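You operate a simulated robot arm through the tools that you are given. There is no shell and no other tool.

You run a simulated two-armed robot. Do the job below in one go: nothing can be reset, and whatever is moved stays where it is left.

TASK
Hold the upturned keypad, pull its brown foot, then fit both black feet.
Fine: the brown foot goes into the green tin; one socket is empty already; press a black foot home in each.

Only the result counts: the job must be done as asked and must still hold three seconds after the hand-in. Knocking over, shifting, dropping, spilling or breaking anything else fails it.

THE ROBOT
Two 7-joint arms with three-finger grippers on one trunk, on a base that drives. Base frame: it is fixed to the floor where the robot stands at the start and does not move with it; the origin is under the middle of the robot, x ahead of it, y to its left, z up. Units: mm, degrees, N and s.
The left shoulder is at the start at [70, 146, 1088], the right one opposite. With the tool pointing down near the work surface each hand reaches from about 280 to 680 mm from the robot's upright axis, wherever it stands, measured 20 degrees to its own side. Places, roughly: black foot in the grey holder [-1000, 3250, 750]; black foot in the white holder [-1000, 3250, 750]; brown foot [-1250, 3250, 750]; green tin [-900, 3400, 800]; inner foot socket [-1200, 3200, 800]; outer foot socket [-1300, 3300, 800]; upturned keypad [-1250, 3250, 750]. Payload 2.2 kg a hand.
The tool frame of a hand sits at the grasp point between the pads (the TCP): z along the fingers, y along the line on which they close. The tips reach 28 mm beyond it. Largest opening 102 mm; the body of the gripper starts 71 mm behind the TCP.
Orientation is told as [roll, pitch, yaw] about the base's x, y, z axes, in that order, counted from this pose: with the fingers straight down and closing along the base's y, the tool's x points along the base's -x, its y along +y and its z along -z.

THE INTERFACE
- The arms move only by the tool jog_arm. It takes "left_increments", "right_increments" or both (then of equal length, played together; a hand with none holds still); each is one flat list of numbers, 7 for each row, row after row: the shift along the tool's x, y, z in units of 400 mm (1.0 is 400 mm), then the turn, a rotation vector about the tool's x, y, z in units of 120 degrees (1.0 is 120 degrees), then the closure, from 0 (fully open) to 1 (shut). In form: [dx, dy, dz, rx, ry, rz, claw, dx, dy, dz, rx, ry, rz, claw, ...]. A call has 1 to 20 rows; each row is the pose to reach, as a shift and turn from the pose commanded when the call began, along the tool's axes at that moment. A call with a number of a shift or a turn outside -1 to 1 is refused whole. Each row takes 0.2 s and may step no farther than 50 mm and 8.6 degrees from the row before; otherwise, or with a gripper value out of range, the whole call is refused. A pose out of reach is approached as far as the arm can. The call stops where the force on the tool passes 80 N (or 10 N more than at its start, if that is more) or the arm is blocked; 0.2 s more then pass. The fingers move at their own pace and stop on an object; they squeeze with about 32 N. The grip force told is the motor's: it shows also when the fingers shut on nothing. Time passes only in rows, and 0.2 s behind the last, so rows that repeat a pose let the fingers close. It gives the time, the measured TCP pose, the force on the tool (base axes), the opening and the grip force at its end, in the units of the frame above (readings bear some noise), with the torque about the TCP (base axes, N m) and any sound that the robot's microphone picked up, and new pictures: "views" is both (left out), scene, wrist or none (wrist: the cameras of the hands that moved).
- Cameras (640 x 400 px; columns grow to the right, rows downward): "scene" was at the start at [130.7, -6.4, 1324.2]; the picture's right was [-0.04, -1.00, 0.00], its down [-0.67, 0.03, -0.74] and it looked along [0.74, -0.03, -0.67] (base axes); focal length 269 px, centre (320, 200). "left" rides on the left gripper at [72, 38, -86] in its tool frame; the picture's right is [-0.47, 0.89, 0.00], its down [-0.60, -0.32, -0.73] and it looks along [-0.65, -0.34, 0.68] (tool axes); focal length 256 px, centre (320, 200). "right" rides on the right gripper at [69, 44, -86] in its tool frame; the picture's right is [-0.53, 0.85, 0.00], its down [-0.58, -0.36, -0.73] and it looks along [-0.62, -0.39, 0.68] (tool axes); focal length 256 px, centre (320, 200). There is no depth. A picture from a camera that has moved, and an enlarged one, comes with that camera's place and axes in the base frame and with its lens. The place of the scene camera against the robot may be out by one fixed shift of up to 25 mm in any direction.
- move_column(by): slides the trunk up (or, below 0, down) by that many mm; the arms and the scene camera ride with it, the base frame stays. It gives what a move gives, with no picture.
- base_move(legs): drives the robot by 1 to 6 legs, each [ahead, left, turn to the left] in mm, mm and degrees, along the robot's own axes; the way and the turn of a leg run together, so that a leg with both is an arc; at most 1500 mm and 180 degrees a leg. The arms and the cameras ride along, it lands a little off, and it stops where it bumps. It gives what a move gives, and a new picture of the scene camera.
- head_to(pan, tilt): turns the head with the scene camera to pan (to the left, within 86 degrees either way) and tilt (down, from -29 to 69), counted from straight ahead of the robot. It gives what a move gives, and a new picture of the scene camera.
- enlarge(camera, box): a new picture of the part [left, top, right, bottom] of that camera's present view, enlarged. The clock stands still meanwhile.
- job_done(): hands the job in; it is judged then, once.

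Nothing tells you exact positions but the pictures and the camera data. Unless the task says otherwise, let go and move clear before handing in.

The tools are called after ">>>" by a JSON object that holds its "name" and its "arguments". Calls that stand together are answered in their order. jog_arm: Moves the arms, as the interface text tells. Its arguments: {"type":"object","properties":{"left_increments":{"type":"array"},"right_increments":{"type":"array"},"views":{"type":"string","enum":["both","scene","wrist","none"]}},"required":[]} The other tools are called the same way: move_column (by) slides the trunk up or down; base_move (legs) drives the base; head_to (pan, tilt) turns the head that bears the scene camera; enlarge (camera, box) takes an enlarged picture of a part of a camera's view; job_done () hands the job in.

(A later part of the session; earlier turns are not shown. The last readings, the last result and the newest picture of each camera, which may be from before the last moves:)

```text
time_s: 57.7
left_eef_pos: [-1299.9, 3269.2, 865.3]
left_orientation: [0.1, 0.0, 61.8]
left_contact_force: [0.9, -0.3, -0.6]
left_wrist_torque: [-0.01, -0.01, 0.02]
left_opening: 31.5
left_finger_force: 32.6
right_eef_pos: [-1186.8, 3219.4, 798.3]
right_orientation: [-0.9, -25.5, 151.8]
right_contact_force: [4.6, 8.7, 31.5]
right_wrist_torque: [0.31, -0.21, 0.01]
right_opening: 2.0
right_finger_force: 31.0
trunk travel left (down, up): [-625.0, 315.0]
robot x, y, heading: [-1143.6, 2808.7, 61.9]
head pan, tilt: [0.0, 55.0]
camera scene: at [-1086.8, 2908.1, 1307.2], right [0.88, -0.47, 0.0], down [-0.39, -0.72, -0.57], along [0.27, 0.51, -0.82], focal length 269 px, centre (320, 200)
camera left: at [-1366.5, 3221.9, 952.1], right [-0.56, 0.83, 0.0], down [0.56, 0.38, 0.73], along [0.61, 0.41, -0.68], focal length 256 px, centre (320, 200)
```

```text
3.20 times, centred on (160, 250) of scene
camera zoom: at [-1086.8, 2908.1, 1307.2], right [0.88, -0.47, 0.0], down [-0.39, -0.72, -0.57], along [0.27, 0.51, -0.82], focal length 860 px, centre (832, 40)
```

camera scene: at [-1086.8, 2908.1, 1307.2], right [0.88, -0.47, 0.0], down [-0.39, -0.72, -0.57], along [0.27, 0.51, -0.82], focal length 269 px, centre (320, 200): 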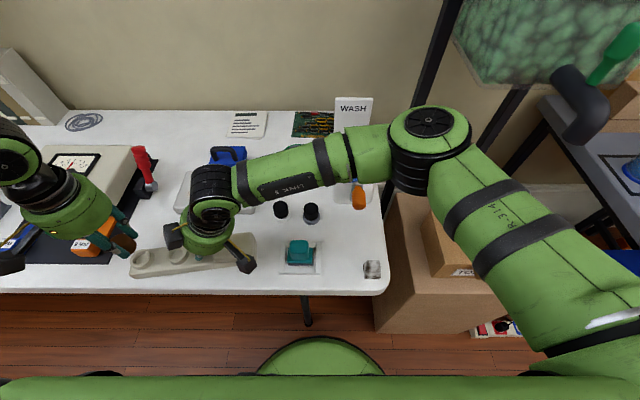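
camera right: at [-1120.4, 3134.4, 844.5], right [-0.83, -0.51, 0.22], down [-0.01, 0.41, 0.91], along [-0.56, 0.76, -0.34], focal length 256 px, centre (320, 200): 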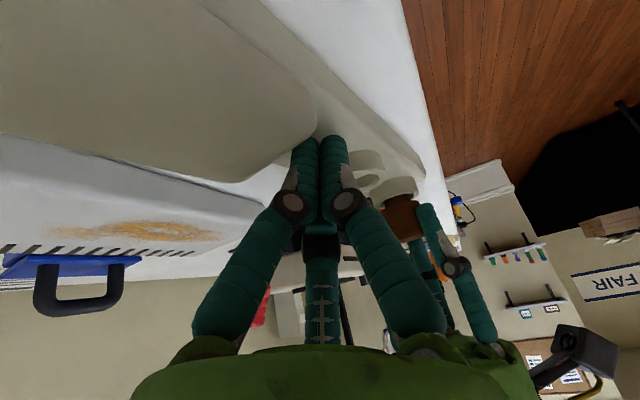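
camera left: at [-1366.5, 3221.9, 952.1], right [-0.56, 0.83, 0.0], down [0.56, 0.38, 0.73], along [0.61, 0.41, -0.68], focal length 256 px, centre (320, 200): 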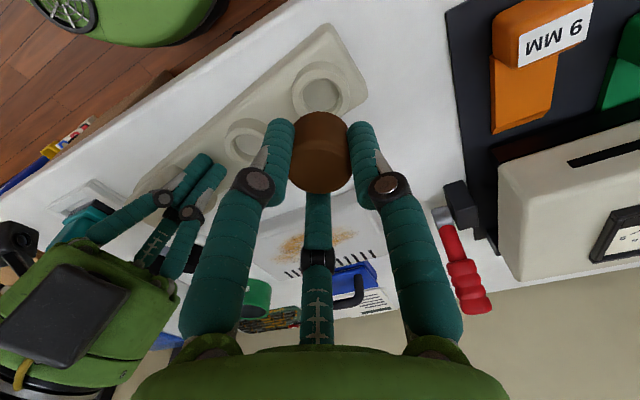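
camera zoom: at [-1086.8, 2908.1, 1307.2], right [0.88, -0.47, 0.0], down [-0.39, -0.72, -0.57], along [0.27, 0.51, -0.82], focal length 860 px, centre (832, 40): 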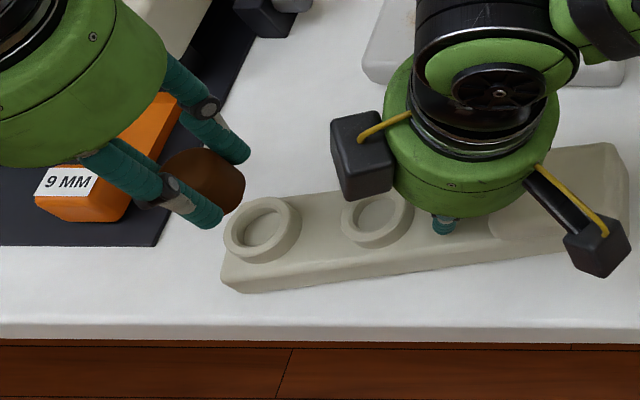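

The brown foot is out and held by the left hand, and the keypad stays put. Now I lift the right hand off, draw it away to the right and turn it back, to free the way to the tin.

>>> {"name": "jog_arm", "arguments": {"right_increments": [-0.0528, 0, -0.1133, 0, 0, 0, 1, -0.1057, 0, -0.2265, 0, 0, 0, 1, -0.0037, 0, -0.274, 0, 0, 0, 1, 0.0982, 0, -0.3215, 0, 0, 0, 1, 0.2, 0, -0.3692, 0, 0, 0, 1, 0.302, 0, -0.4168, 0, 0, 0, 1, 0.336, 0, -0.4325, 0, 0.0694, 0, 1, 0.37, 0, -0.4483, 0, 0.1389, 0, 1, 0.37, 0, -0.4483, 0, 0.2083, 0, 1], "views": "scene"}}

>>> {"name": "jog_arm", "arguments": {"right_increments": [0.0511, -0.0136, -0.0136, 0, 0, 0.0682, 1, 0.1023, -0.0273, -0.0273, 0, 0, 0.1364, 1, 0.1534, -0.0409, -0.0409, 0, 0, 0.2045, 1, 0.2045, -0.0545, -0.0545, 0, 0, 0.2727, 1, 0.2557, -0.0682, -0.0682, 0, 0, 0.3409, 1, 0.3068, -0.0818, -0.0818, 0, 0, 0.4091, 1, 0.358, -0.0955, -0.0955, 0, 0, 0.4773, 1, 0.4091, -0.1091, -0.1091, 0, 0, 0.5455, 1, 0.4602, -0.1227, -0.1227, 0, 0, 0.6136, 1, 0.5114, -0.1364, -0.1364, 0, 0, 0.6818, 1, 0.5625, -0.15, -0.15, 0, 0, 0.75, 1], "views": "both"}}

```text
time_s: 59.7
left_eef_pos: [-1301.4, 3271.4, 863.3]
left_orientation: [-0.1, 0.0, 61.9]
left_contact_force: [-0.7, 0.7, -0.5]
left_wrist_torque: [0.0, -0.04, -0.01]
left_opening: 31.4
left_finger_force: 31.9
right_eef_pos: [-1003.2, 3121.2, 891.9]
right_orientation: [-0.6, 0.2, 151.5]
right_contact_force: [-0.1, 0.6, 0.5]
right_wrist_torque: [-0.04, -0.02, -0.01]
right_opening: 1.9
right_finger_force: 31.1
trunk travel left (down, up): [-625.0, 315.0]
robot x, y, heading: [-1143.0, 2806.1, 61.7]
head pan, tilt: [0.0, 55.0]
camera scene: at [-1089.6, 2911.3, 1307.0], right [0.88, -0.47, 0.0], down [-0.39, -0.72, -0.57], along [0.27, 0.51, -0.82], focal length 269 px, centre (320, 200)
```

scene: 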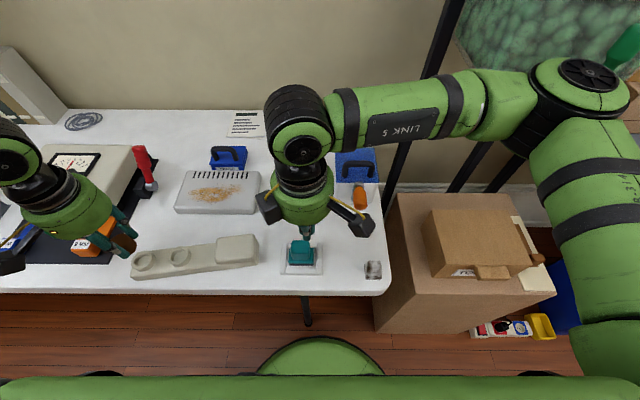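

```text
time_s: 62.1
left_eef_pos: [-1299.8, 3269.3, 864.4]
left_orientation: [0.0, 0.1, 61.9]
left_contact_force: [0.8, 0.0, -0.8]
left_wrist_torque: [0.06, 0.0, 0.0]
left_opening: 31.5
left_finger_force: 32.1
right_eef_pos: [-775.5, 3065.0, 954.2]
right_orientation: [0.2, -0.6, 61.3]
right_contact_force: [0.5, 1.1, -0.4]
right_wrist_torque: [0.0, 0.01, -0.01]
right_opening: 2.3
right_finger_force: 31.5
trunk travel left (down, up): [-625.0, 315.0]
robot x, y, heading: [-1143.8, 2801.6, 62.0]
head pan, tilt: [0.0, 55.0]
camera scene: at [-1087.3, 2909.8, 1307.0], right [0.88, -0.47, 0.0], down [-0.39, -0.72, -0.57], along [0.27, 0.51, -0.82], focal length 269 px, centre (320, 200)
camera right: at [-847.1, 3025.0, 1038.7], right [-0.49, 0.87, 0.01], down [0.59, 0.32, 0.74], along [0.64, 0.36, -0.68], focal length 256 px, centre (320, 200)
```

scene: 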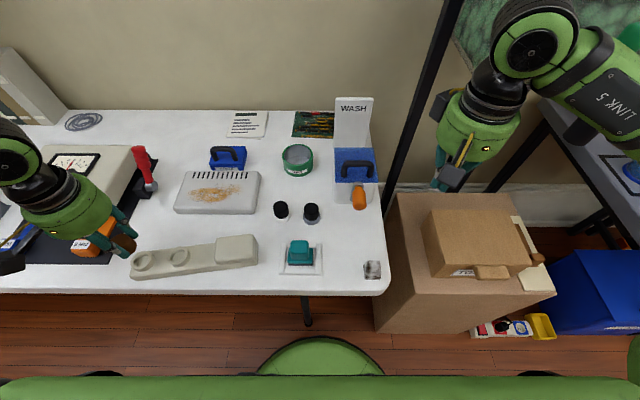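
right: 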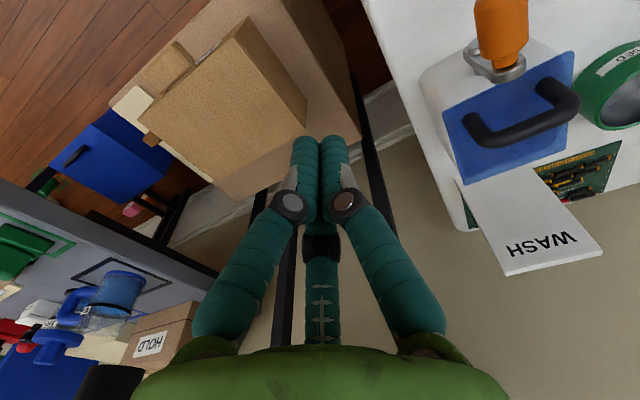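

The right hand is clear. I carry the brown foot with the left hand, rising, over toward the green tin and look with the wrist camera before letting go.

>>> {"name": "jog_arm", "arguments": {"left_increments": [-0.06375, -0.0721, -0.05, 0, 0, 0, 1, -0.1275, -0.1442, -0.1, 0, 0, 0, 1, -0.19125, -0.2163, -0.13, 0, 0, 0, 1, -0.255, -0.2884, -0.15, 0, 0, 0, 1, -0.31875, -0.3605, -0.165, 0, 0, 0, 1, -0.3825, -0.4326, -0.165, 0, 0, 0, 1, -0.44625, -0.5047, -0.165, 0, 0, 0, 1, -0.51, -0.5768, -0.165, 0, 0, 0, 1, -0.57375, -0.6489, -0.165, 0, 0, 0, 1, -0.6375, -0.721, -0.165, 0, 0, 0, 1, -0.6375, -0.721, -0.165, 0, 0, 0, 1], "views": "both"}}

>>> {"name": "enlarge", "arguments": {"camera": "scene", "box": [220, 90, 380, 230]}}

```text
time_s: 64.5
left_eef_pos: [-927.2, 3356.4, 930.6]
left_orientation: [-0.3, -0.1, 61.9]
left_contact_force: [-0.1, -0.3, -0.3]
left_wrist_torque: [0.0, -0.01, 0.01]
left_opening: 31.2
left_finger_force: 32.0
right_eef_pos: [-777.1, 3066.9, 954.7]
right_orientation: [0.0, -0.6, 61.5]
right_contact_force: [0.5, -0.5, -0.1]
right_wrist_torque: [0.0, -0.02, 0.0]
right_opening: 2.0
right_finger_force: 31.4
trunk travel left (down, up): [-625.0, 315.0]
robot x, y, heading: [-1143.2, 2806.3, 61.8]
head pan, tilt: [0.0, 55.0]
camera scene: at [-1089.1, 2910.6, 1307.0], right [0.88, -0.47, 0.0], down [-0.39, -0.72, -0.57], along [0.27, 0.51, -0.82], focal length 269 px, centre (320, 200)
camera left: at [-993.5, 3309.7, 1016.7], right [-0.56, 0.83, 0.0], down [0.56, 0.38, 0.73], along [0.61, 0.41, -0.68], focal length 256 px, centre (320, 200)
```

scene: 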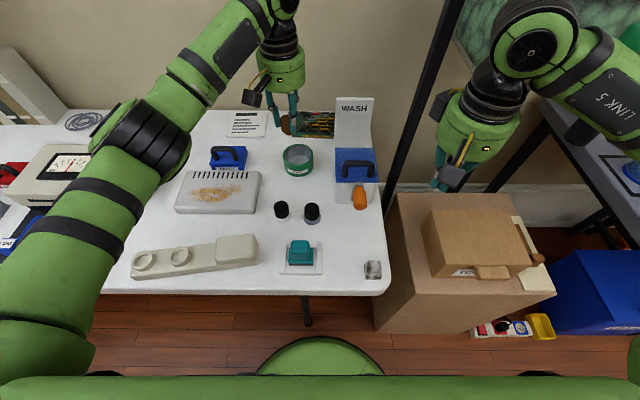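
left: 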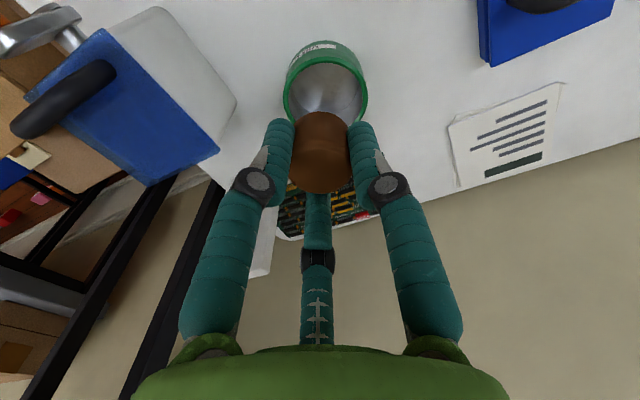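

```text
2.86 times, centred on (300, 160) of scene
camera zoom: at [-1089.1, 2910.6, 1307.0], right [0.88, -0.47, 0.0], down [-0.39, -0.72, -0.57], along [0.27, 0.51, -0.82], focal length 768 px, centre (377, 314)
```

zoom: 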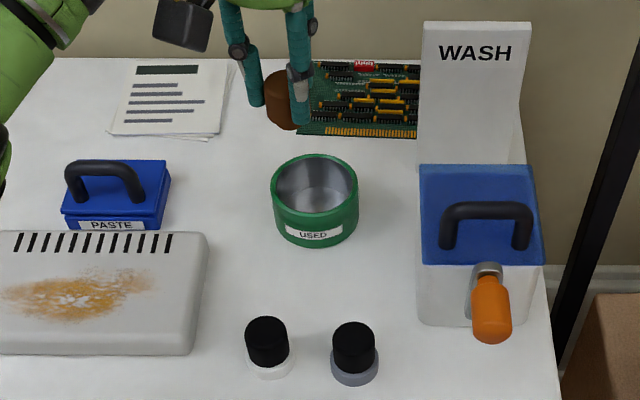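

The tin's mouth is about 20 mm ahead and 6 mm right of the held foot. I move over it and lower part way to measure its rim.

>>> {"name": "jog_arm", "arguments": {"left_increments": [-0.03, -0.01, 0.05, 0, 0, 0, 1, -0.055, -0.016, 0.1, 0, 0, 0, 1, -0.055, -0.016, 0.13, 0, 0, 0, 1, -0.055, -0.016, 0.13, 0, 0, 0, 1], "views": "both"}}

>>> {"name": "enlarge", "arguments": {"camera": "left", "box": [200, 20, 440, 170]}}

>>> {"name": "enlarge", "arguments": {"camera": "scene", "box": [220, 70, 380, 210]}}

```text
time_s: 65.5
left_eef_pos: [-908.9, 3373.0, 877.1]
left_orientation: [-0.1, 0.0, 61.8]
left_contact_force: [0.2, 0.0, -1.0]
left_wrist_torque: [0.01, -0.01, -0.03]
left_opening: 31.6
left_finger_force: 32.5
right_eef_pos: [-776.2, 3064.8, 954.8]
right_orientation: [0.0, -0.6, 61.4]
right_contact_force: [0.7, -0.1, 0.7]
right_wrist_torque: [-0.02, -0.03, 0.0]
right_opening: 2.1
right_finger_force: 31.9
trunk travel left (down, up): [-625.0, 315.0]
robot x, y, heading: [-1151.5, 2806.0, 62.1]
head pan, tilt: [0.0, 55.0]
camera scene: at [-1087.9, 2910.3, 1307.0], right [0.88, -0.47, 0.0], down [-0.39, -0.72, -0.57], along [0.27, 0.51, -0.82], focal length 269 px, centre (320, 200)
camera left: at [-976.6, 3327.0, 963.9], right [-0.56, 0.83, 0.0], down [0.56, 0.38, 0.73], along [0.61, 0.41, -0.68], focal length 256 px, centre (320, 200)
```

scene: 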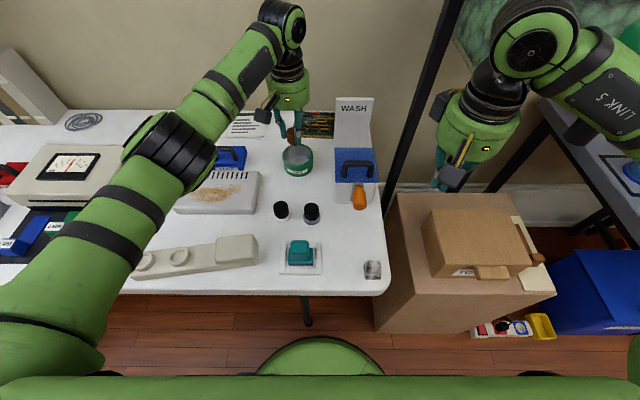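
left: 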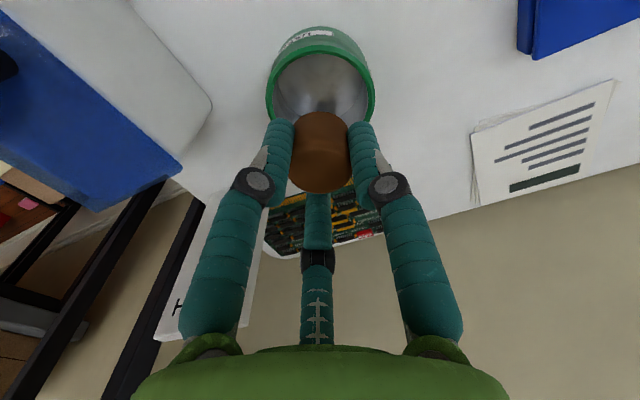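

```text
2.67 times, centred on (320, 95) of left
camera zoom: at [-976.6, 3327.0, 963.9], right [-0.56, 0.83, 0.0], down [0.56, 0.38, 0.73], along [0.61, 0.41, -0.68], focal length 683 px, centre (320, 480)
```

zoom: 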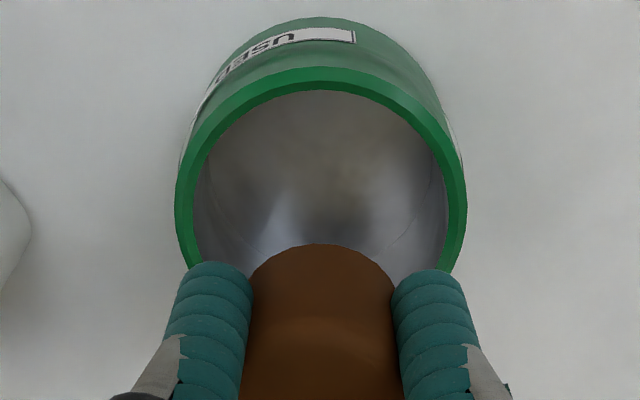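

```text
2.86 times, centred on (300, 140) of scene
camera zoom: at [-1087.9, 2910.3, 1307.0], right [0.88, -0.47, 0.0], down [-0.39, -0.72, -0.57], along [0.27, 0.51, -0.82], focal length 768 px, centre (377, 371)
```

zoom: 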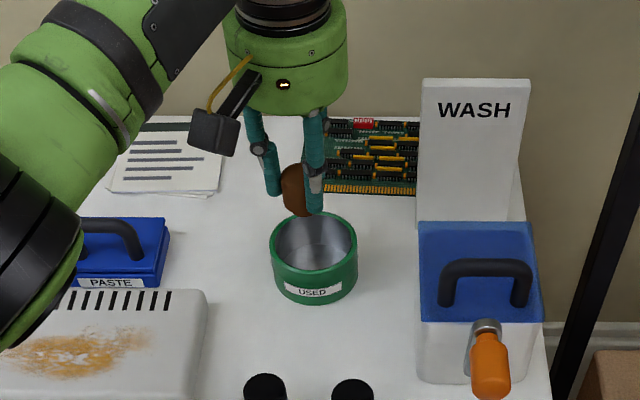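

The tin's rim is at height 790, 66 mm across inside, its centre 6–8 mm ahead and 3–4 mm right of the foot. I correct and lower until the fingertips are just above the rim.

>>> {"name": "jog_arm", "arguments": {"left_increments": [-0.02, -0.01, 0.03, 0, 0, 0, 1, -0.02, -0.01, 0.07, 0, 0, 0, 1, -0.02, -0.01, 0.105, 0, 0, 0, 1, -0.02, -0.01, 0.13, 0, 0, 0, 1, -0.02, -0.01, 0.13, 0, 0, 0, 1], "views": "both"}}

>>> {"name": "enlarge", "arguments": {"camera": "left", "box": [200, 20, 440, 170]}}

>>> {"name": "enlarge", "arguments": {"camera": "scene", "box": [240, 90, 360, 195]}}

```text
time_s: 66.7
left_eef_pos: [-902.1, 3381.0, 827.8]
left_orientation: [-0.1, 0.0, 61.8]
left_contact_force: [0.0, -0.6, -0.5]
left_wrist_torque: [-0.01, 0.01, 0.0]
left_opening: 31.4
left_finger_force: 32.2
right_eef_pos: [-775.9, 3066.9, 954.6]
right_orientation: [0.1, -0.6, 61.5]
right_contact_force: [0.7, -0.4, -0.1]
right_wrist_torque: [0.02, 0.02, 0.01]
right_opening: 2.0
right_finger_force: 31.3
trunk travel left (down, up): [-625.0, 315.0]
robot x, y, heading: [-1143.7, 2807.7, 61.8]
head pan, tilt: [0.0, 55.0]
camera scene: at [-1088.0, 2910.3, 1307.0], right [0.88, -0.47, 0.0], down [-0.39, -0.72, -0.57], along [0.27, 0.51, -0.82], focal length 269 px, centre (320, 200)
camera left: at [-968.8, 3334.0, 913.0], right [-0.56, 0.83, 0.0], down [0.56, 0.38, 0.73], along [0.61, 0.41, -0.68], focal length 256 px, centre (320, 200)
```

scene: 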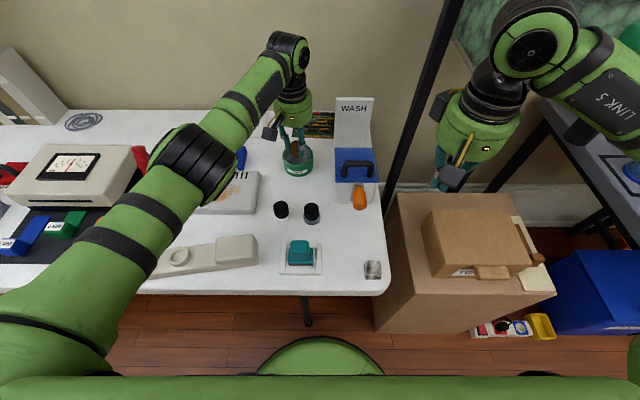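
left: 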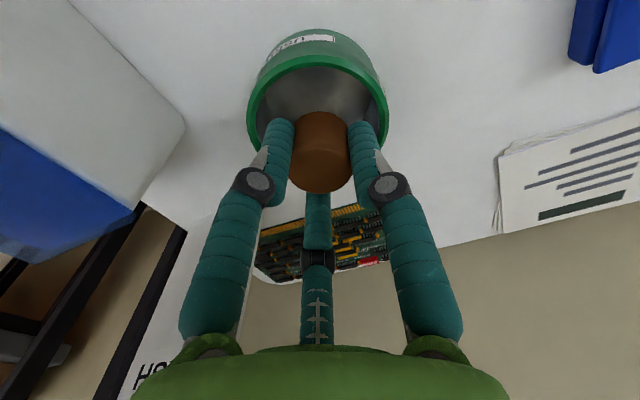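

```text
2.67 times, centred on (320, 95) of left
camera zoom: at [-968.8, 3334.0, 913.0], right [-0.56, 0.83, 0.0], down [0.56, 0.38, 0.73], along [0.61, 0.41, -0.68], focal length 683 px, centre (320, 480)
```

zoom: 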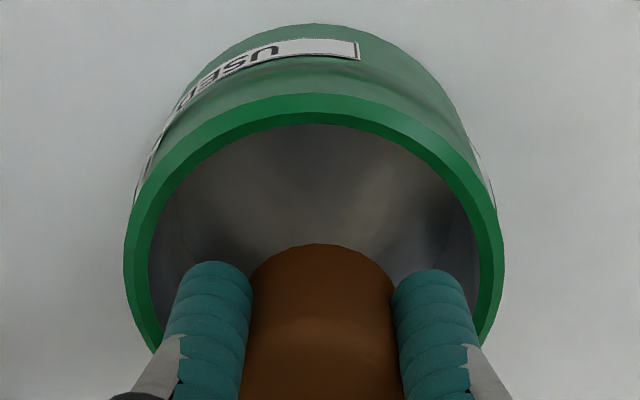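

```text
3.81 times, centred on (300, 142) of scene
camera zoom: at [-1088.0, 2910.3, 1307.0], right [0.88, -0.47, 0.0], down [-0.39, -0.72, -0.57], along [0.27, 0.51, -0.82], focal length 1023 px, centre (396, 419)
```

zoom: 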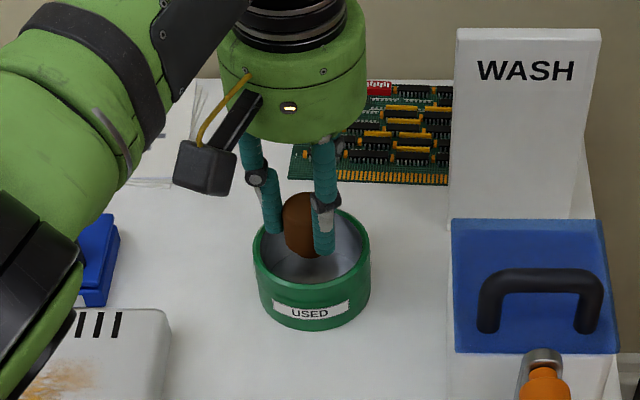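

The foot hangs centred in the tin's mouth with the fingertips just above the rim. I open part way to let it drop in.

>>> {"name": "jog_arm", "arguments": {"left_increments": [0, 0, 0.005, 0, 0, 0, 1, 0, 0, 0.01, 0, 0, 0, 0.4, 0, 0, 0.01, 0, 0, 0, 0.4, 0, 0, 0.01, 0, 0, 0, 0.4], "views": "wrist"}}

>>> {"name": "enlarge", "arguments": {"camera": "left", "box": [200, 20, 440, 170]}}

>>> {"name": "enlarge", "arguments": {"camera": "scene", "box": [240, 90, 360, 195]}}

```text
time_s: 67.7
left_eef_pos: [-902.6, 3381.6, 822.5]
left_orientation: [-0.1, 0.1, 61.8]
left_contact_force: [-0.3, 0.2, -0.1]
left_wrist_torque: [0.02, -0.01, 0.0]
left_opening: 61.1
left_finger_force: 0.1
right_eef_pos: [-775.7, 3065.4, 953.7]
right_orientation: [0.0, -0.6, 61.5]
right_contact_force: [0.4, 0.6, -0.2]
right_wrist_torque: [-0.03, -0.03, 0.01]
right_opening: 2.2
right_finger_force: 31.6
trunk travel left (down, up): [-625.0, 315.0]
robot x, y, heading: [-1143.0, 2806.8, 62.0]
head pan, tilt: [0.0, 55.0]
camera left: at [-968.8, 3333.8, 909.1], right [-0.56, 0.83, 0.0], down [0.56, 0.38, 0.73], along [0.61, 0.41, -0.68], focal length 256 px, centre (320, 200)
```

left: 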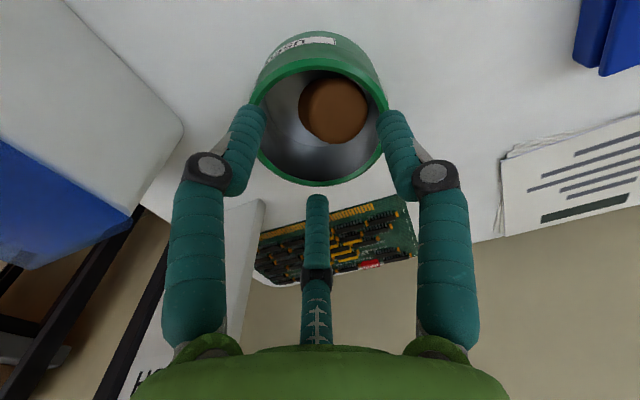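

```text
2.67 times, centred on (320, 95) of left
camera zoom: at [-968.8, 3333.8, 909.1], right [-0.56, 0.83, 0.0], down [0.56, 0.38, 0.73], along [0.61, 0.41, -0.68], focal length 683 px, centre (320, 480)
```

zoom: 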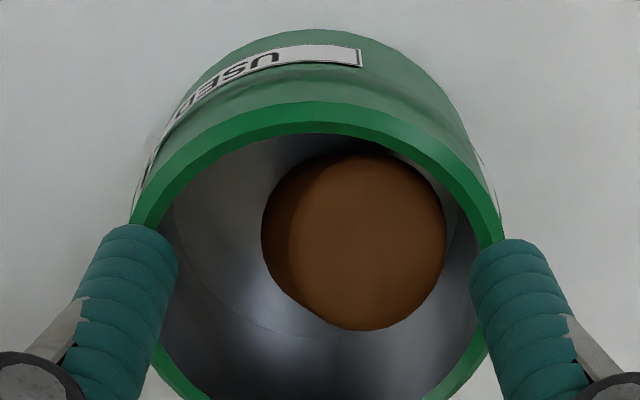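

```text
3.81 times, centred on (300, 142) of scene
camera zoom: at [-1087.9, 2910.3, 1307.0], right [0.88, -0.47, 0.0], down [-0.39, -0.72, -0.57], along [0.27, 0.51, -0.82], focal length 1023 px, centre (396, 419)
```

zoom: 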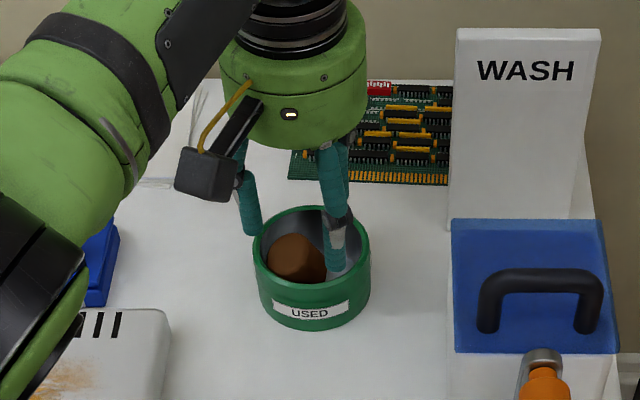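

The brown foot lies in the green tin. I raise the left hand and bring it over the black foot in the white holder for a close look.

>>> {"name": "jog_arm", "arguments": {"left_increments": [0, 0, -0.08, 0, 0, 0, 0.4, 0, 0, -0.16, 0, 0, 0, 0.4, 0.086, 0.012, -0.19, 0, 0, 0, 0.4, 0.172, 0.024, -0.19, 0, 0, 0, 0.4, 0.258, 0.036, -0.19, 0, 0, 0, 0.2, 0.344, 0.048, -0.18, 0, 0, 0, 0.2, 0.43, 0.06, -0.1425, 0, 0, 0, 0.2, 0.43, 0.06, -0.1425, 0, 0, 0, 0.2], "views": "both"}}

>>> {"name": "enlarge", "arguments": {"camera": "left", "box": [160, 0, 480, 200]}}

>>> {"name": "enlarge", "arguments": {"camera": "scene", "box": [120, 120, 340, 290]}}

```text
time_s: 69.5
left_eef_pos: [-1006.0, 3241.1, 877.2]
left_orientation: [0.0, 0.1, 61.9]
left_contact_force: [0.2, -0.3, -0.3]
left_wrist_torque: [-0.05, 0.03, -0.02]
left_opening: 81.5
left_finger_force: 0.1
right_eef_pos: [-775.8, 3066.2, 954.5]
right_orientation: [0.1, -0.5, 61.5]
right_contact_force: [0.2, -0.8, 0.4]
right_wrist_torque: [-0.01, 0.01, 0.02]
right_opening: 2.0
right_finger_force: 31.7
trunk travel left (down, up): [-625.0, 315.0]
robot x, y, heading: [-1144.0, 2802.7, 61.5]
head pan, tilt: [0.0, 55.0]
camera scene: at [-1087.4, 2910.5, 1307.0], right [0.88, -0.47, 0.0], down [-0.39, -0.72, -0.57], along [0.27, 0.51, -0.82], focal length 269 px, centre (320, 200)
camera left: at [-1073.3, 3194.8, 964.3], right [-0.56, 0.83, 0.0], down [0.56, 0.38, 0.73], along [0.61, 0.41, -0.68], focal length 256 px, centre (320, 200)
```

scene: 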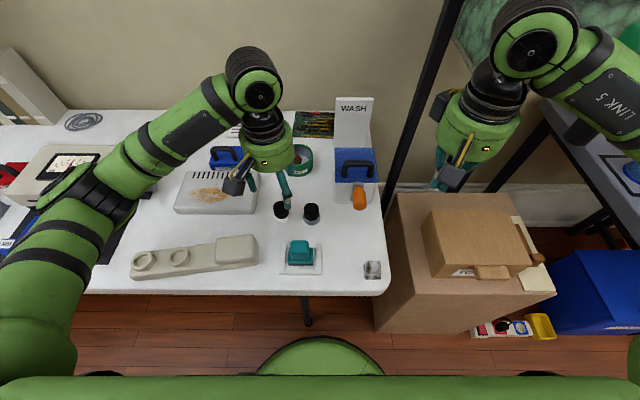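
left: 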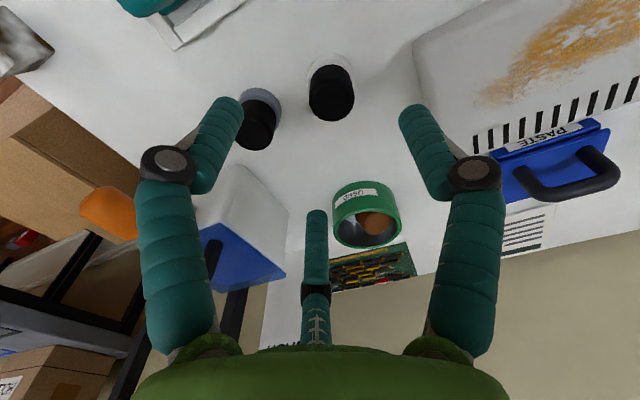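

```text
2.00 times, centred on (320, 100) of left
camera zoom: at [-1073.3, 3194.8, 964.3], right [-0.56, 0.83, 0.0], down [0.56, 0.38, 0.73], along [0.61, 0.41, -0.68], focal length 512 px, centre (320, 400)
```

zoom: 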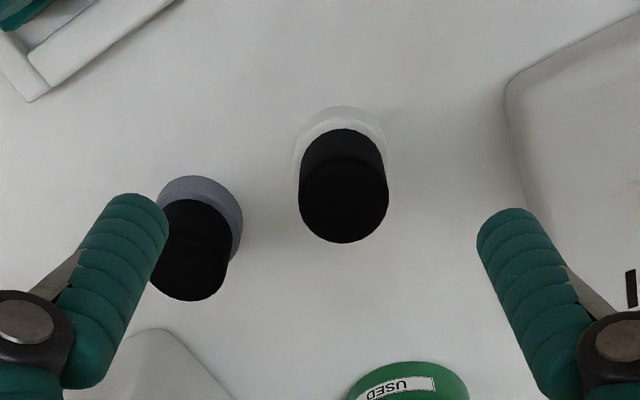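

```text
2.35 times, centred on (230, 205) of scene
camera zoom: at [-1087.4, 2910.5, 1307.0], right [0.88, -0.47, 0.0], down [-0.39, -0.72, -0.57], along [0.27, 0.51, -0.82], focal length 632 px, centre (532, 188)
```

zoom: 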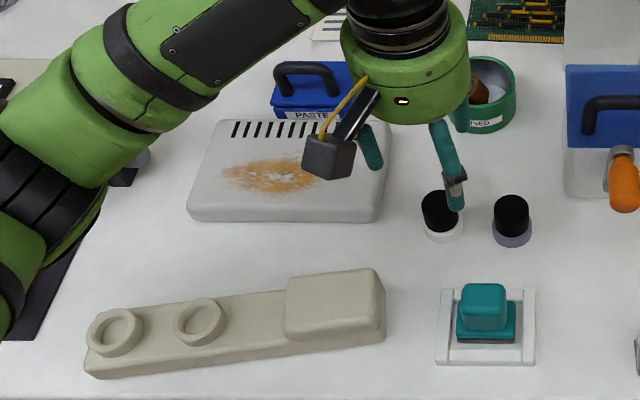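

The white-holder foot is 11 mm ahead and 4 mm left of the hand's axis, its top near 780; the grey one stands 66 mm to its right. I centre over it and lower to 830 to measure once more.

>>> {"name": "jog_arm", "arguments": {"left_increments": [-0.0275, 0.011, 0.06, 0, 0, 0, 0.2, -0.0275, 0.011, 0.1175, 0, 0, 0, 0.2, -0.0275, 0.011, 0.1175, 0, 0, 0, 0.2], "views": "wrist"}}

>>> {"name": "enlarge", "arguments": {"camera": "left", "box": [160, 0, 480, 200]}}

```text
time_s: 70.3
left_eef_pos: [-1004.3, 3253.2, 831.1]
left_orientation: [-0.1, -0.1, 61.7]
left_contact_force: [-1.2, -0.1, 0.2]
left_wrist_torque: [0.01, 0.01, 0.01]
left_opening: 81.7
left_finger_force: 0.0
right_eef_pos: [-775.9, 3066.0, 955.1]
right_orientation: [0.0, -0.6, 61.6]
right_contact_force: [-0.2, 0.6, 0.3]
right_wrist_torque: [0.01, -0.02, -0.02]
right_opening: 2.3
right_finger_force: 31.4
trunk travel left (down, up): [-625.0, 315.0]
robot x, y, heading: [-1142.6, 2809.0, 61.9]
head pan, tilt: [0.0, 55.0]
camera left: at [-1071.2, 3206.7, 917.5], right [-0.56, 0.83, 0.0], down [0.56, 0.38, 0.73], along [0.61, 0.41, -0.68], focal length 256 px, centre (320, 200)
```

left: 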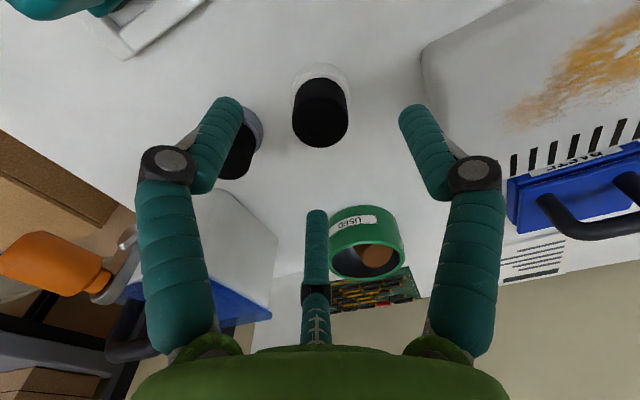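

```text
2.00 times, centred on (320, 100) of left
camera zoom: at [-1071.2, 3206.7, 917.5], right [-0.56, 0.83, 0.0], down [0.56, 0.38, 0.73], along [0.61, 0.41, -0.68], focal length 512 px, centre (320, 400)
```

zoom: 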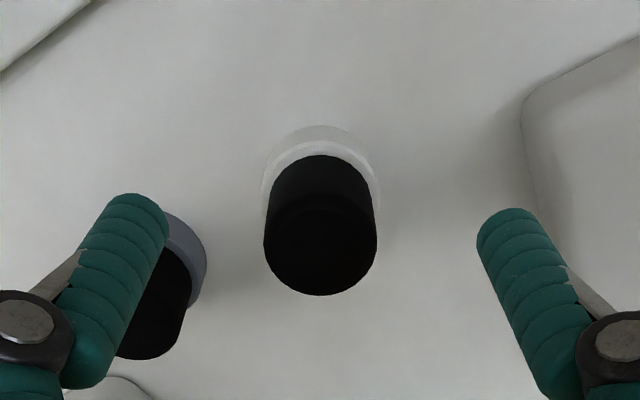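

Well centred, top at about 782. I lower 39 mm around it and close.

>>> {"name": "jog_arm", "arguments": {"left_increments": [0.003, 0.002, 0.04, 0, 0, 0, 0.2, 0.003, 0.002, 0.075, 0, 0, 0, 0.2, 0.003, 0.002, 0.0975, 0, 0, 0, 0.2, 0.003, 0.002, 0.0975, 0, 0, 0, 0.6, 0.003, 0.002, 0.0975, 0, 0, 0, 1, 0.003, 0.002, 0.0975, 0, 0, 0, 1], "views": "both"}}

>>> {"name": "enlarge", "arguments": {"camera": "left", "box": [160, 0, 480, 200]}}

>>> {"name": "enlarge", "arguments": {"camera": "scene", "box": [220, 140, 380, 260]}}

```text
time_s: 71.7
left_eef_pos: [-1004.9, 3251.9, 794.1]
left_orientation: [0.0, -0.1, 61.9]
left_contact_force: [2.2, 3.5, 0.3]
left_wrist_torque: [0.14, -0.09, 0.16]
left_opening: 31.8
left_finger_force: 32.0
right_eef_pos: [-775.4, 3066.0, 954.5]
right_orientation: [0.0, -0.7, 61.5]
right_contact_force: [0.8, -0.3, -0.4]
right_wrist_torque: [0.02, -0.02, -0.01]
right_opening: 2.3
right_finger_force: 31.5
trunk travel left (down, up): [-625.0, 315.0]
robot x, y, heading: [-1142.5, 2806.5, 61.7]
head pan, tilt: [0.0, 55.0]
camera scene: at [-1087.6, 2910.9, 1307.0], right [0.88, -0.47, 0.0], down [-0.39, -0.72, -0.57], along [0.27, 0.51, -0.82], focal length 269 px, centre (320, 200)
camera left: at [-1072.1, 3205.2, 879.6], right [-0.56, 0.83, 0.0], down [0.56, 0.38, 0.73], along [0.61, 0.41, -0.68], focal length 256 px, centre (320, 200)
```

scene: 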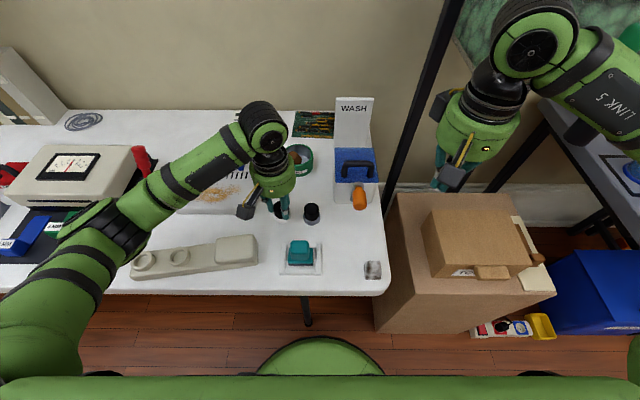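
left: 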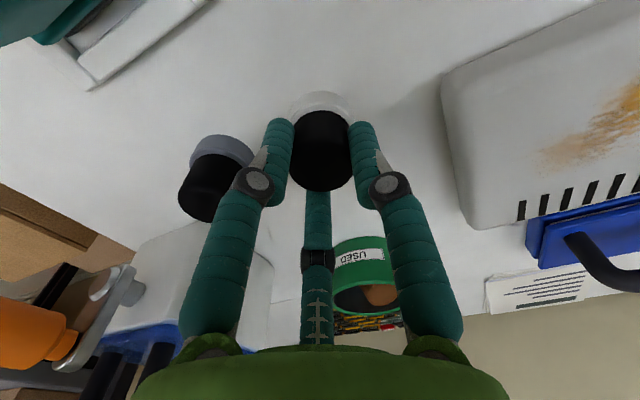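

```text
2.00 times, centred on (320, 100) of left
camera zoom: at [-1072.1, 3205.2, 879.6], right [-0.56, 0.83, 0.0], down [0.56, 0.38, 0.73], along [0.61, 0.41, -0.68], focal length 512 px, centre (320, 400)
```

zoom: 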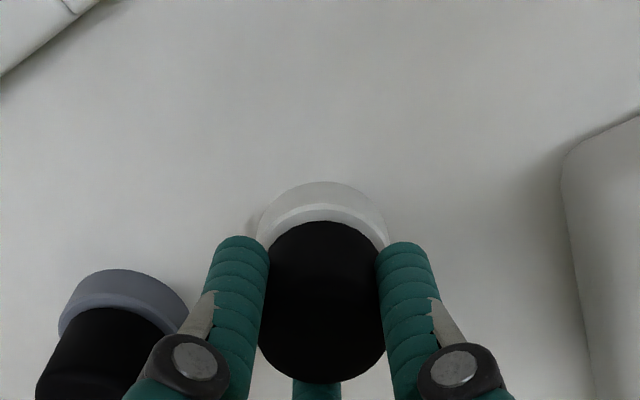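

```text
3.33 times, centred on (300, 200) of scene
camera zoom: at [-1087.6, 2910.9, 1307.0], right [0.88, -0.47, 0.0], down [-0.39, -0.72, -0.57], along [0.27, 0.51, -0.82], focal length 896 px, centre (387, 200)
```

zoom: 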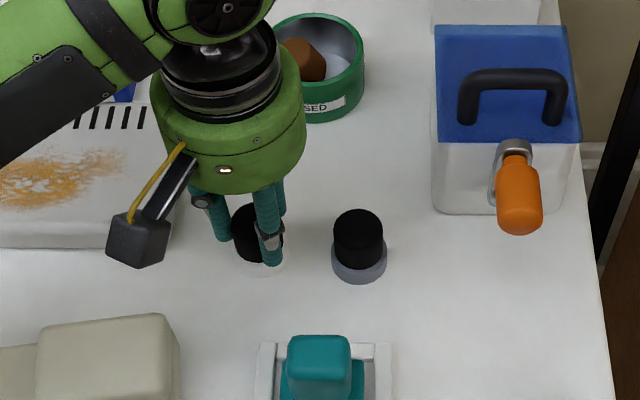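

The foot is gripped. I lift in small steps and watch that the holder stays down.

>>> {"name": "jog_arm", "arguments": {"left_increments": [0, 0, -0.004, 0, 0, 0, 1, 0, 0, -0.008, 0, 0, 0, 1, 0, 0, -0.0125, 0, 0, 0, 1, 0, 0, -0.018, 0, 0, 0, 1], "views": "wrist"}}

>>> {"name": "enlarge", "arguments": {"camera": "left", "box": [160, 0, 480, 200]}}

>>> {"name": "enlarge", "arguments": {"camera": "scene", "box": [220, 140, 380, 260]}}

```text
time_s: 72.7
left_eef_pos: [-1005.8, 3252.0, 802.3]
left_orientation: [0.1, 0.1, 61.9]
left_contact_force: [0.4, 5.1, -1.7]
left_wrist_torque: [0.11, 0.01, 0.07]
left_opening: 31.4
left_finger_force: 32.2
right_eef_pos: [-775.5, 3066.0, 953.7]
right_orientation: [0.0, -0.7, 61.5]
right_contact_force: [0.2, 0.4, 0.3]
right_wrist_torque: [0.03, 0.0, 0.02]
right_opening: 1.9
right_finger_force: 31.6
trunk travel left (down, up): [-625.0, 315.0]
robot x, y, heading: [-1140.9, 2803.5, 62.0]
head pan, tilt: [0.0, 55.0]
camera left: at [-1072.0, 3205.6, 887.0], right [-0.56, 0.83, 0.0], down [0.56, 0.38, 0.73], along [0.61, 0.41, -0.68], focal length 256 px, centre (320, 200)
```

left: 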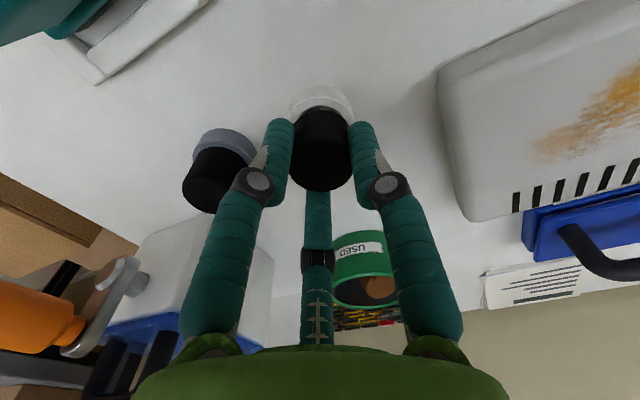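

```text
2.00 times, centred on (320, 100) of left
camera zoom: at [-1072.0, 3205.6, 887.0], right [-0.56, 0.83, 0.0], down [0.56, 0.38, 0.73], along [0.61, 0.41, -0.68], focal length 512 px, centre (320, 400)
```

zoom: 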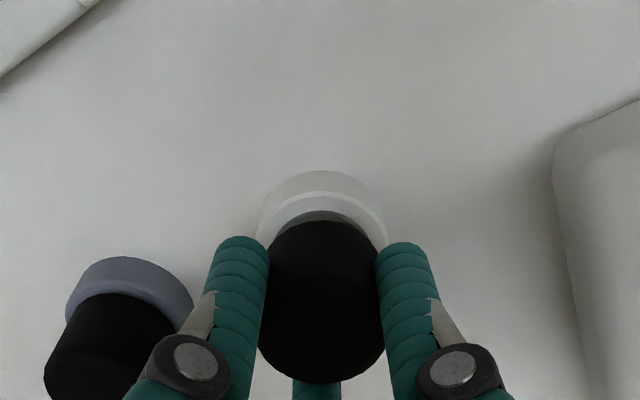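

```text
3.33 times, centred on (300, 200) of scene
camera zoom: at [-1087.8, 2911.4, 1306.9], right [0.88, -0.47, 0.0], down [-0.39, -0.72, -0.57], along [0.27, 0.51, -0.82], focal length 896 px, centre (387, 200)
```

zoom: 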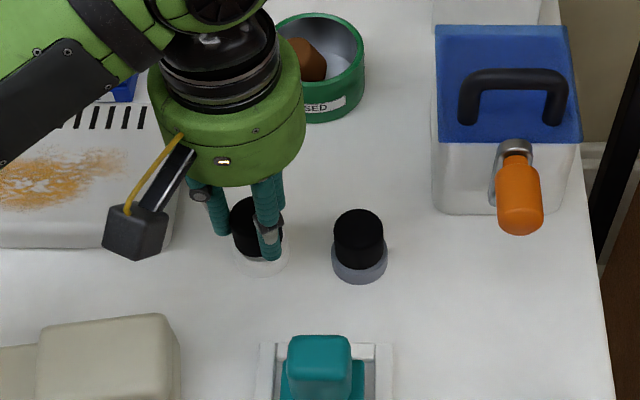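

The foot slides out with a grey stem while the holder stays. I ease 1 mm ahead to relieve a slight side force and lift it fully out.

>>> {"name": "jog_arm", "arguments": {"left_increments": [-0.003, 0, -0.002, 0, 0, 0, 1, -0.003, 0, -0.008, 0, 0, 0, 1, -0.003, 0, -0.016, 0, 0, 0, 1, -0.003, 0, -0.026, 0, 0, 0, 1, -0.003, 0, -0.04, 0, 0, 0, 1, -0.003, 0, -0.06, 0, 0, 0, 1, -0.003, 0, -0.09, 0, 0, 0, 1, -0.003, 0, -0.14, 0, 0, 0, 1, -0.003, 0, -0.2, 0, 0, 0, 1, -0.003, 0, -0.2, 0, 0, 0, 1], "views": "both"}}

>>> {"name": "enlarge", "arguments": {"camera": "left", "box": [160, 0, 480, 200]}}

>>> {"name": "enlarge", "arguments": {"camera": "scene", "box": [200, 120, 360, 240]}}

```text
time_s: 74.9
left_eef_pos: [-1003.9, 3253.6, 880.3]
left_orientation: [-0.1, 0.0, 61.8]
left_contact_force: [0.0, -0.6, -0.1]
left_wrist_torque: [0.02, 0.01, 0.01]
left_opening: 31.1
left_finger_force: 32.0
right_eef_pos: [-775.8, 3066.7, 954.0]
right_orientation: [0.0, -0.6, 61.5]
right_contact_force: [-0.1, -0.1, -0.1]
right_wrist_torque: [-0.03, 0.01, -0.01]
right_opening: 2.2
right_finger_force: 31.4
trunk travel left (down, up): [-625.0, 315.0]
robot x, y, heading: [-1141.8, 2804.4, 62.1]
head pan, tilt: [0.0, 55.0]
camera scene: at [-1087.9, 2910.5, 1307.0], right [0.88, -0.47, 0.0], down [-0.39, -0.72, -0.57], along [0.27, 0.51, -0.82], focal length 269 px, centre (320, 200)
camera left: at [-1071.4, 3206.7, 967.2], right [-0.56, 0.83, 0.0], down [0.56, 0.38, 0.73], along [0.61, 0.41, -0.68], focal length 256 px, centre (320, 200)
```

scene: 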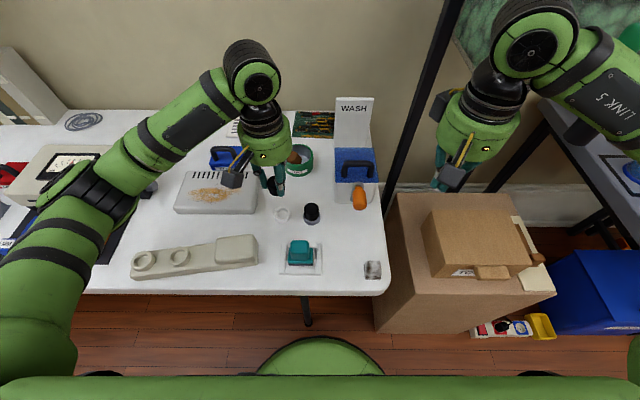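
left: 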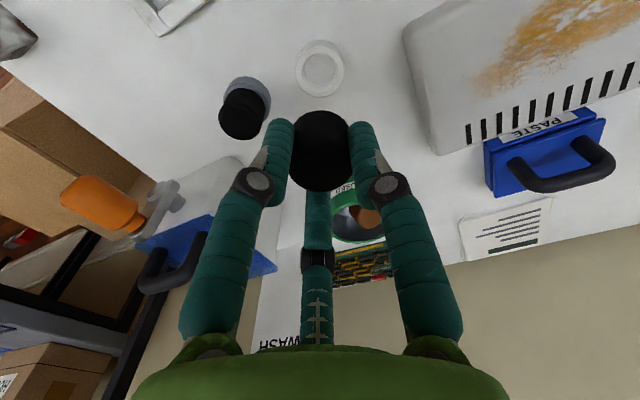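

```text
2.00 times, centred on (320, 100) of left
camera zoom: at [-1071.4, 3206.7, 967.2], right [-0.56, 0.83, 0.0], down [0.56, 0.38, 0.73], along [0.61, 0.41, -0.68], focal length 512 px, centre (320, 400)
```

zoom: 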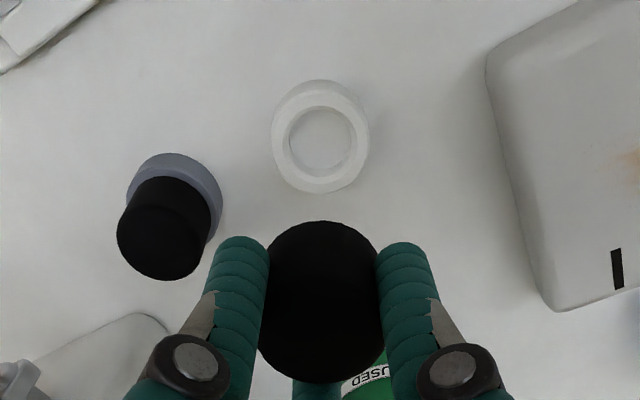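

```text
3.33 times, centred on (280, 180) of scene
camera zoom: at [-1087.9, 2910.5, 1307.0], right [0.88, -0.47, 0.0], down [-0.39, -0.72, -0.57], along [0.27, 0.51, -0.82], focal length 896 px, centre (453, 267)
```

zoom: 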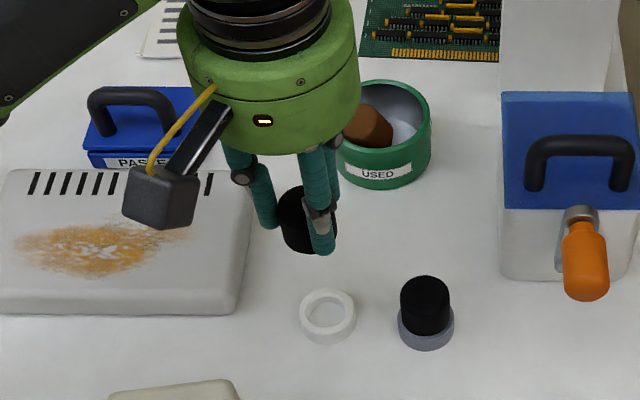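

The first black foot is free, and its white ring stayed in place. I carry it over the inner socket, which should be near (-1234,3246), and check the alignment from 865.

>>> {"name": "jog_arm", "arguments": {"left_increments": [0.0483, 0.0832, 0, 0, 0, 0, 1, 0.0967, 0.1663, 0, 0, 0, 0, 1, 0.145, 0.2495, 0, 0, 0, 0, 1, 0.1933, 0.3327, 0, 0, 0, 0, 1, 0.2417, 0.4158, 0.01, 0, 0, 0, 1, 0.29, 0.499, 0.0375, 0, 0, 0, 1, 0.29, 0.499, 0.0375, 0, 0, 0, 1], "views": "both"}}

>>> {"name": "enlarge", "arguments": {"camera": "left", "box": [160, 20, 480, 220]}}

>>> {"name": "enlarge", "arguments": {"camera": "scene", "box": [100, 190, 260, 290]}}

```text
time_s: 76.5
left_eef_pos: [-1234.9, 3243.7, 866.2]
left_orientation: [0.0, 0.0, 61.8]
left_contact_force: [0.5, 0.5, 0.5]
left_wrist_torque: [-0.05, 0.02, -0.03]
left_opening: 31.5
left_finger_force: 32.1
right_eef_pos: [-775.1, 3065.6, 953.2]
right_orientation: [0.1, -0.6, 61.5]
right_contact_force: [0.6, 0.2, 0.3]
right_wrist_torque: [-0.01, 0.0, 0.03]
right_opening: 2.2
right_finger_force: 31.4
trunk travel left (down, up): [-625.0, 315.0]
robot x, y, heading: [-1143.1, 2805.8, 61.7]
head pan, tilt: [0.0, 55.0]
camera scene: at [-1086.7, 2910.8, 1306.9], right [0.88, -0.47, 0.0], down [-0.39, -0.72, -0.57], along [0.27, 0.51, -0.82], focal length 269 px, centre (320, 200)
camera left: at [-1301.3, 3197.6, 952.0], right [-0.56, 0.83, 0.0], down [0.56, 0.38, 0.73], along [0.61, 0.41, -0.68], focal length 256 px, centre (320, 200)
```

scene: 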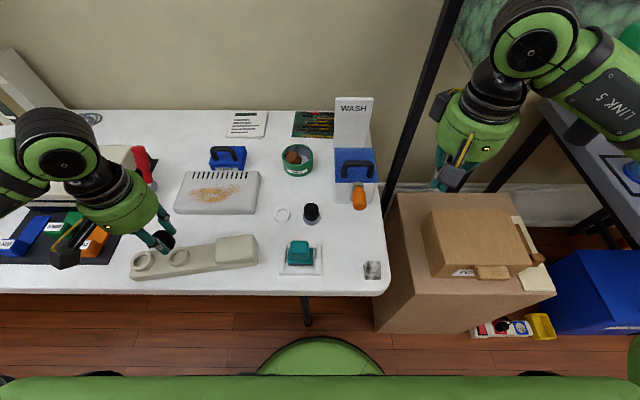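
left: 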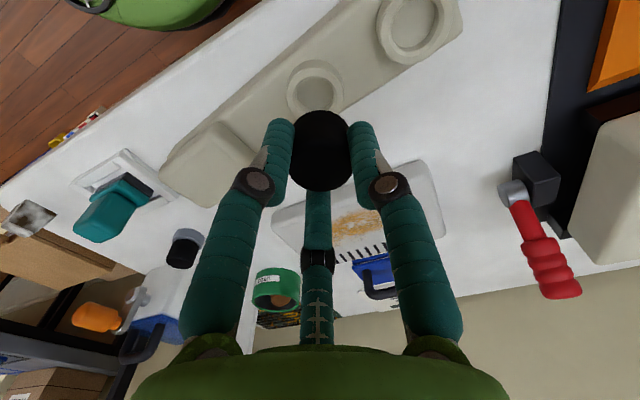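

```text
2.00 times, centred on (320, 120) of left
camera zoom: at [-1301.3, 3197.6, 952.0], right [-0.56, 0.83, 0.0], down [0.56, 0.38, 0.73], along [0.61, 0.41, -0.68], focal length 512 px, centre (320, 360)
```

zoom: 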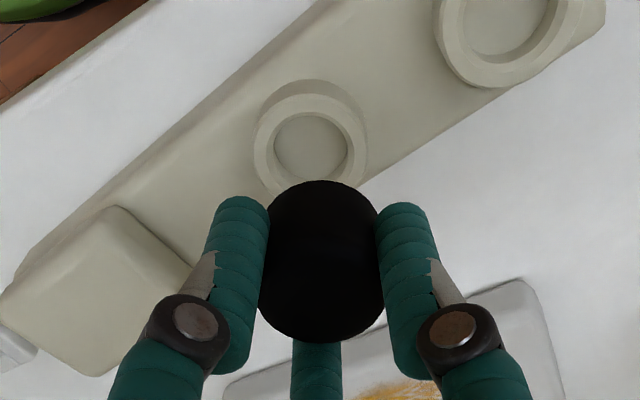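

```text
4.00 times, centred on (180, 240) of scene
camera zoom: at [-1086.7, 2910.8, 1306.9], right [0.88, -0.47, 0.0], down [-0.39, -0.72, -0.57], along [0.27, 0.51, -0.82], focal length 1075 px, centre (880, 40)
```

zoom: 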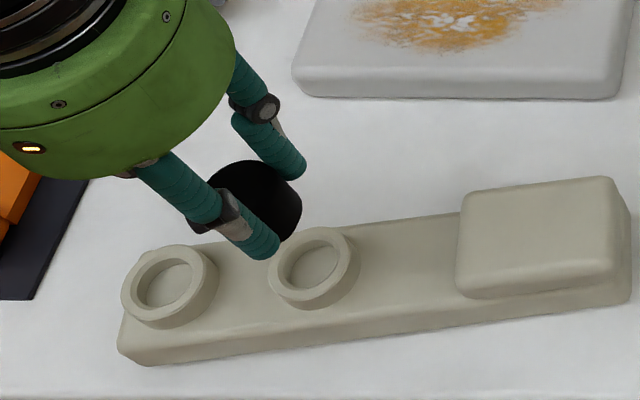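

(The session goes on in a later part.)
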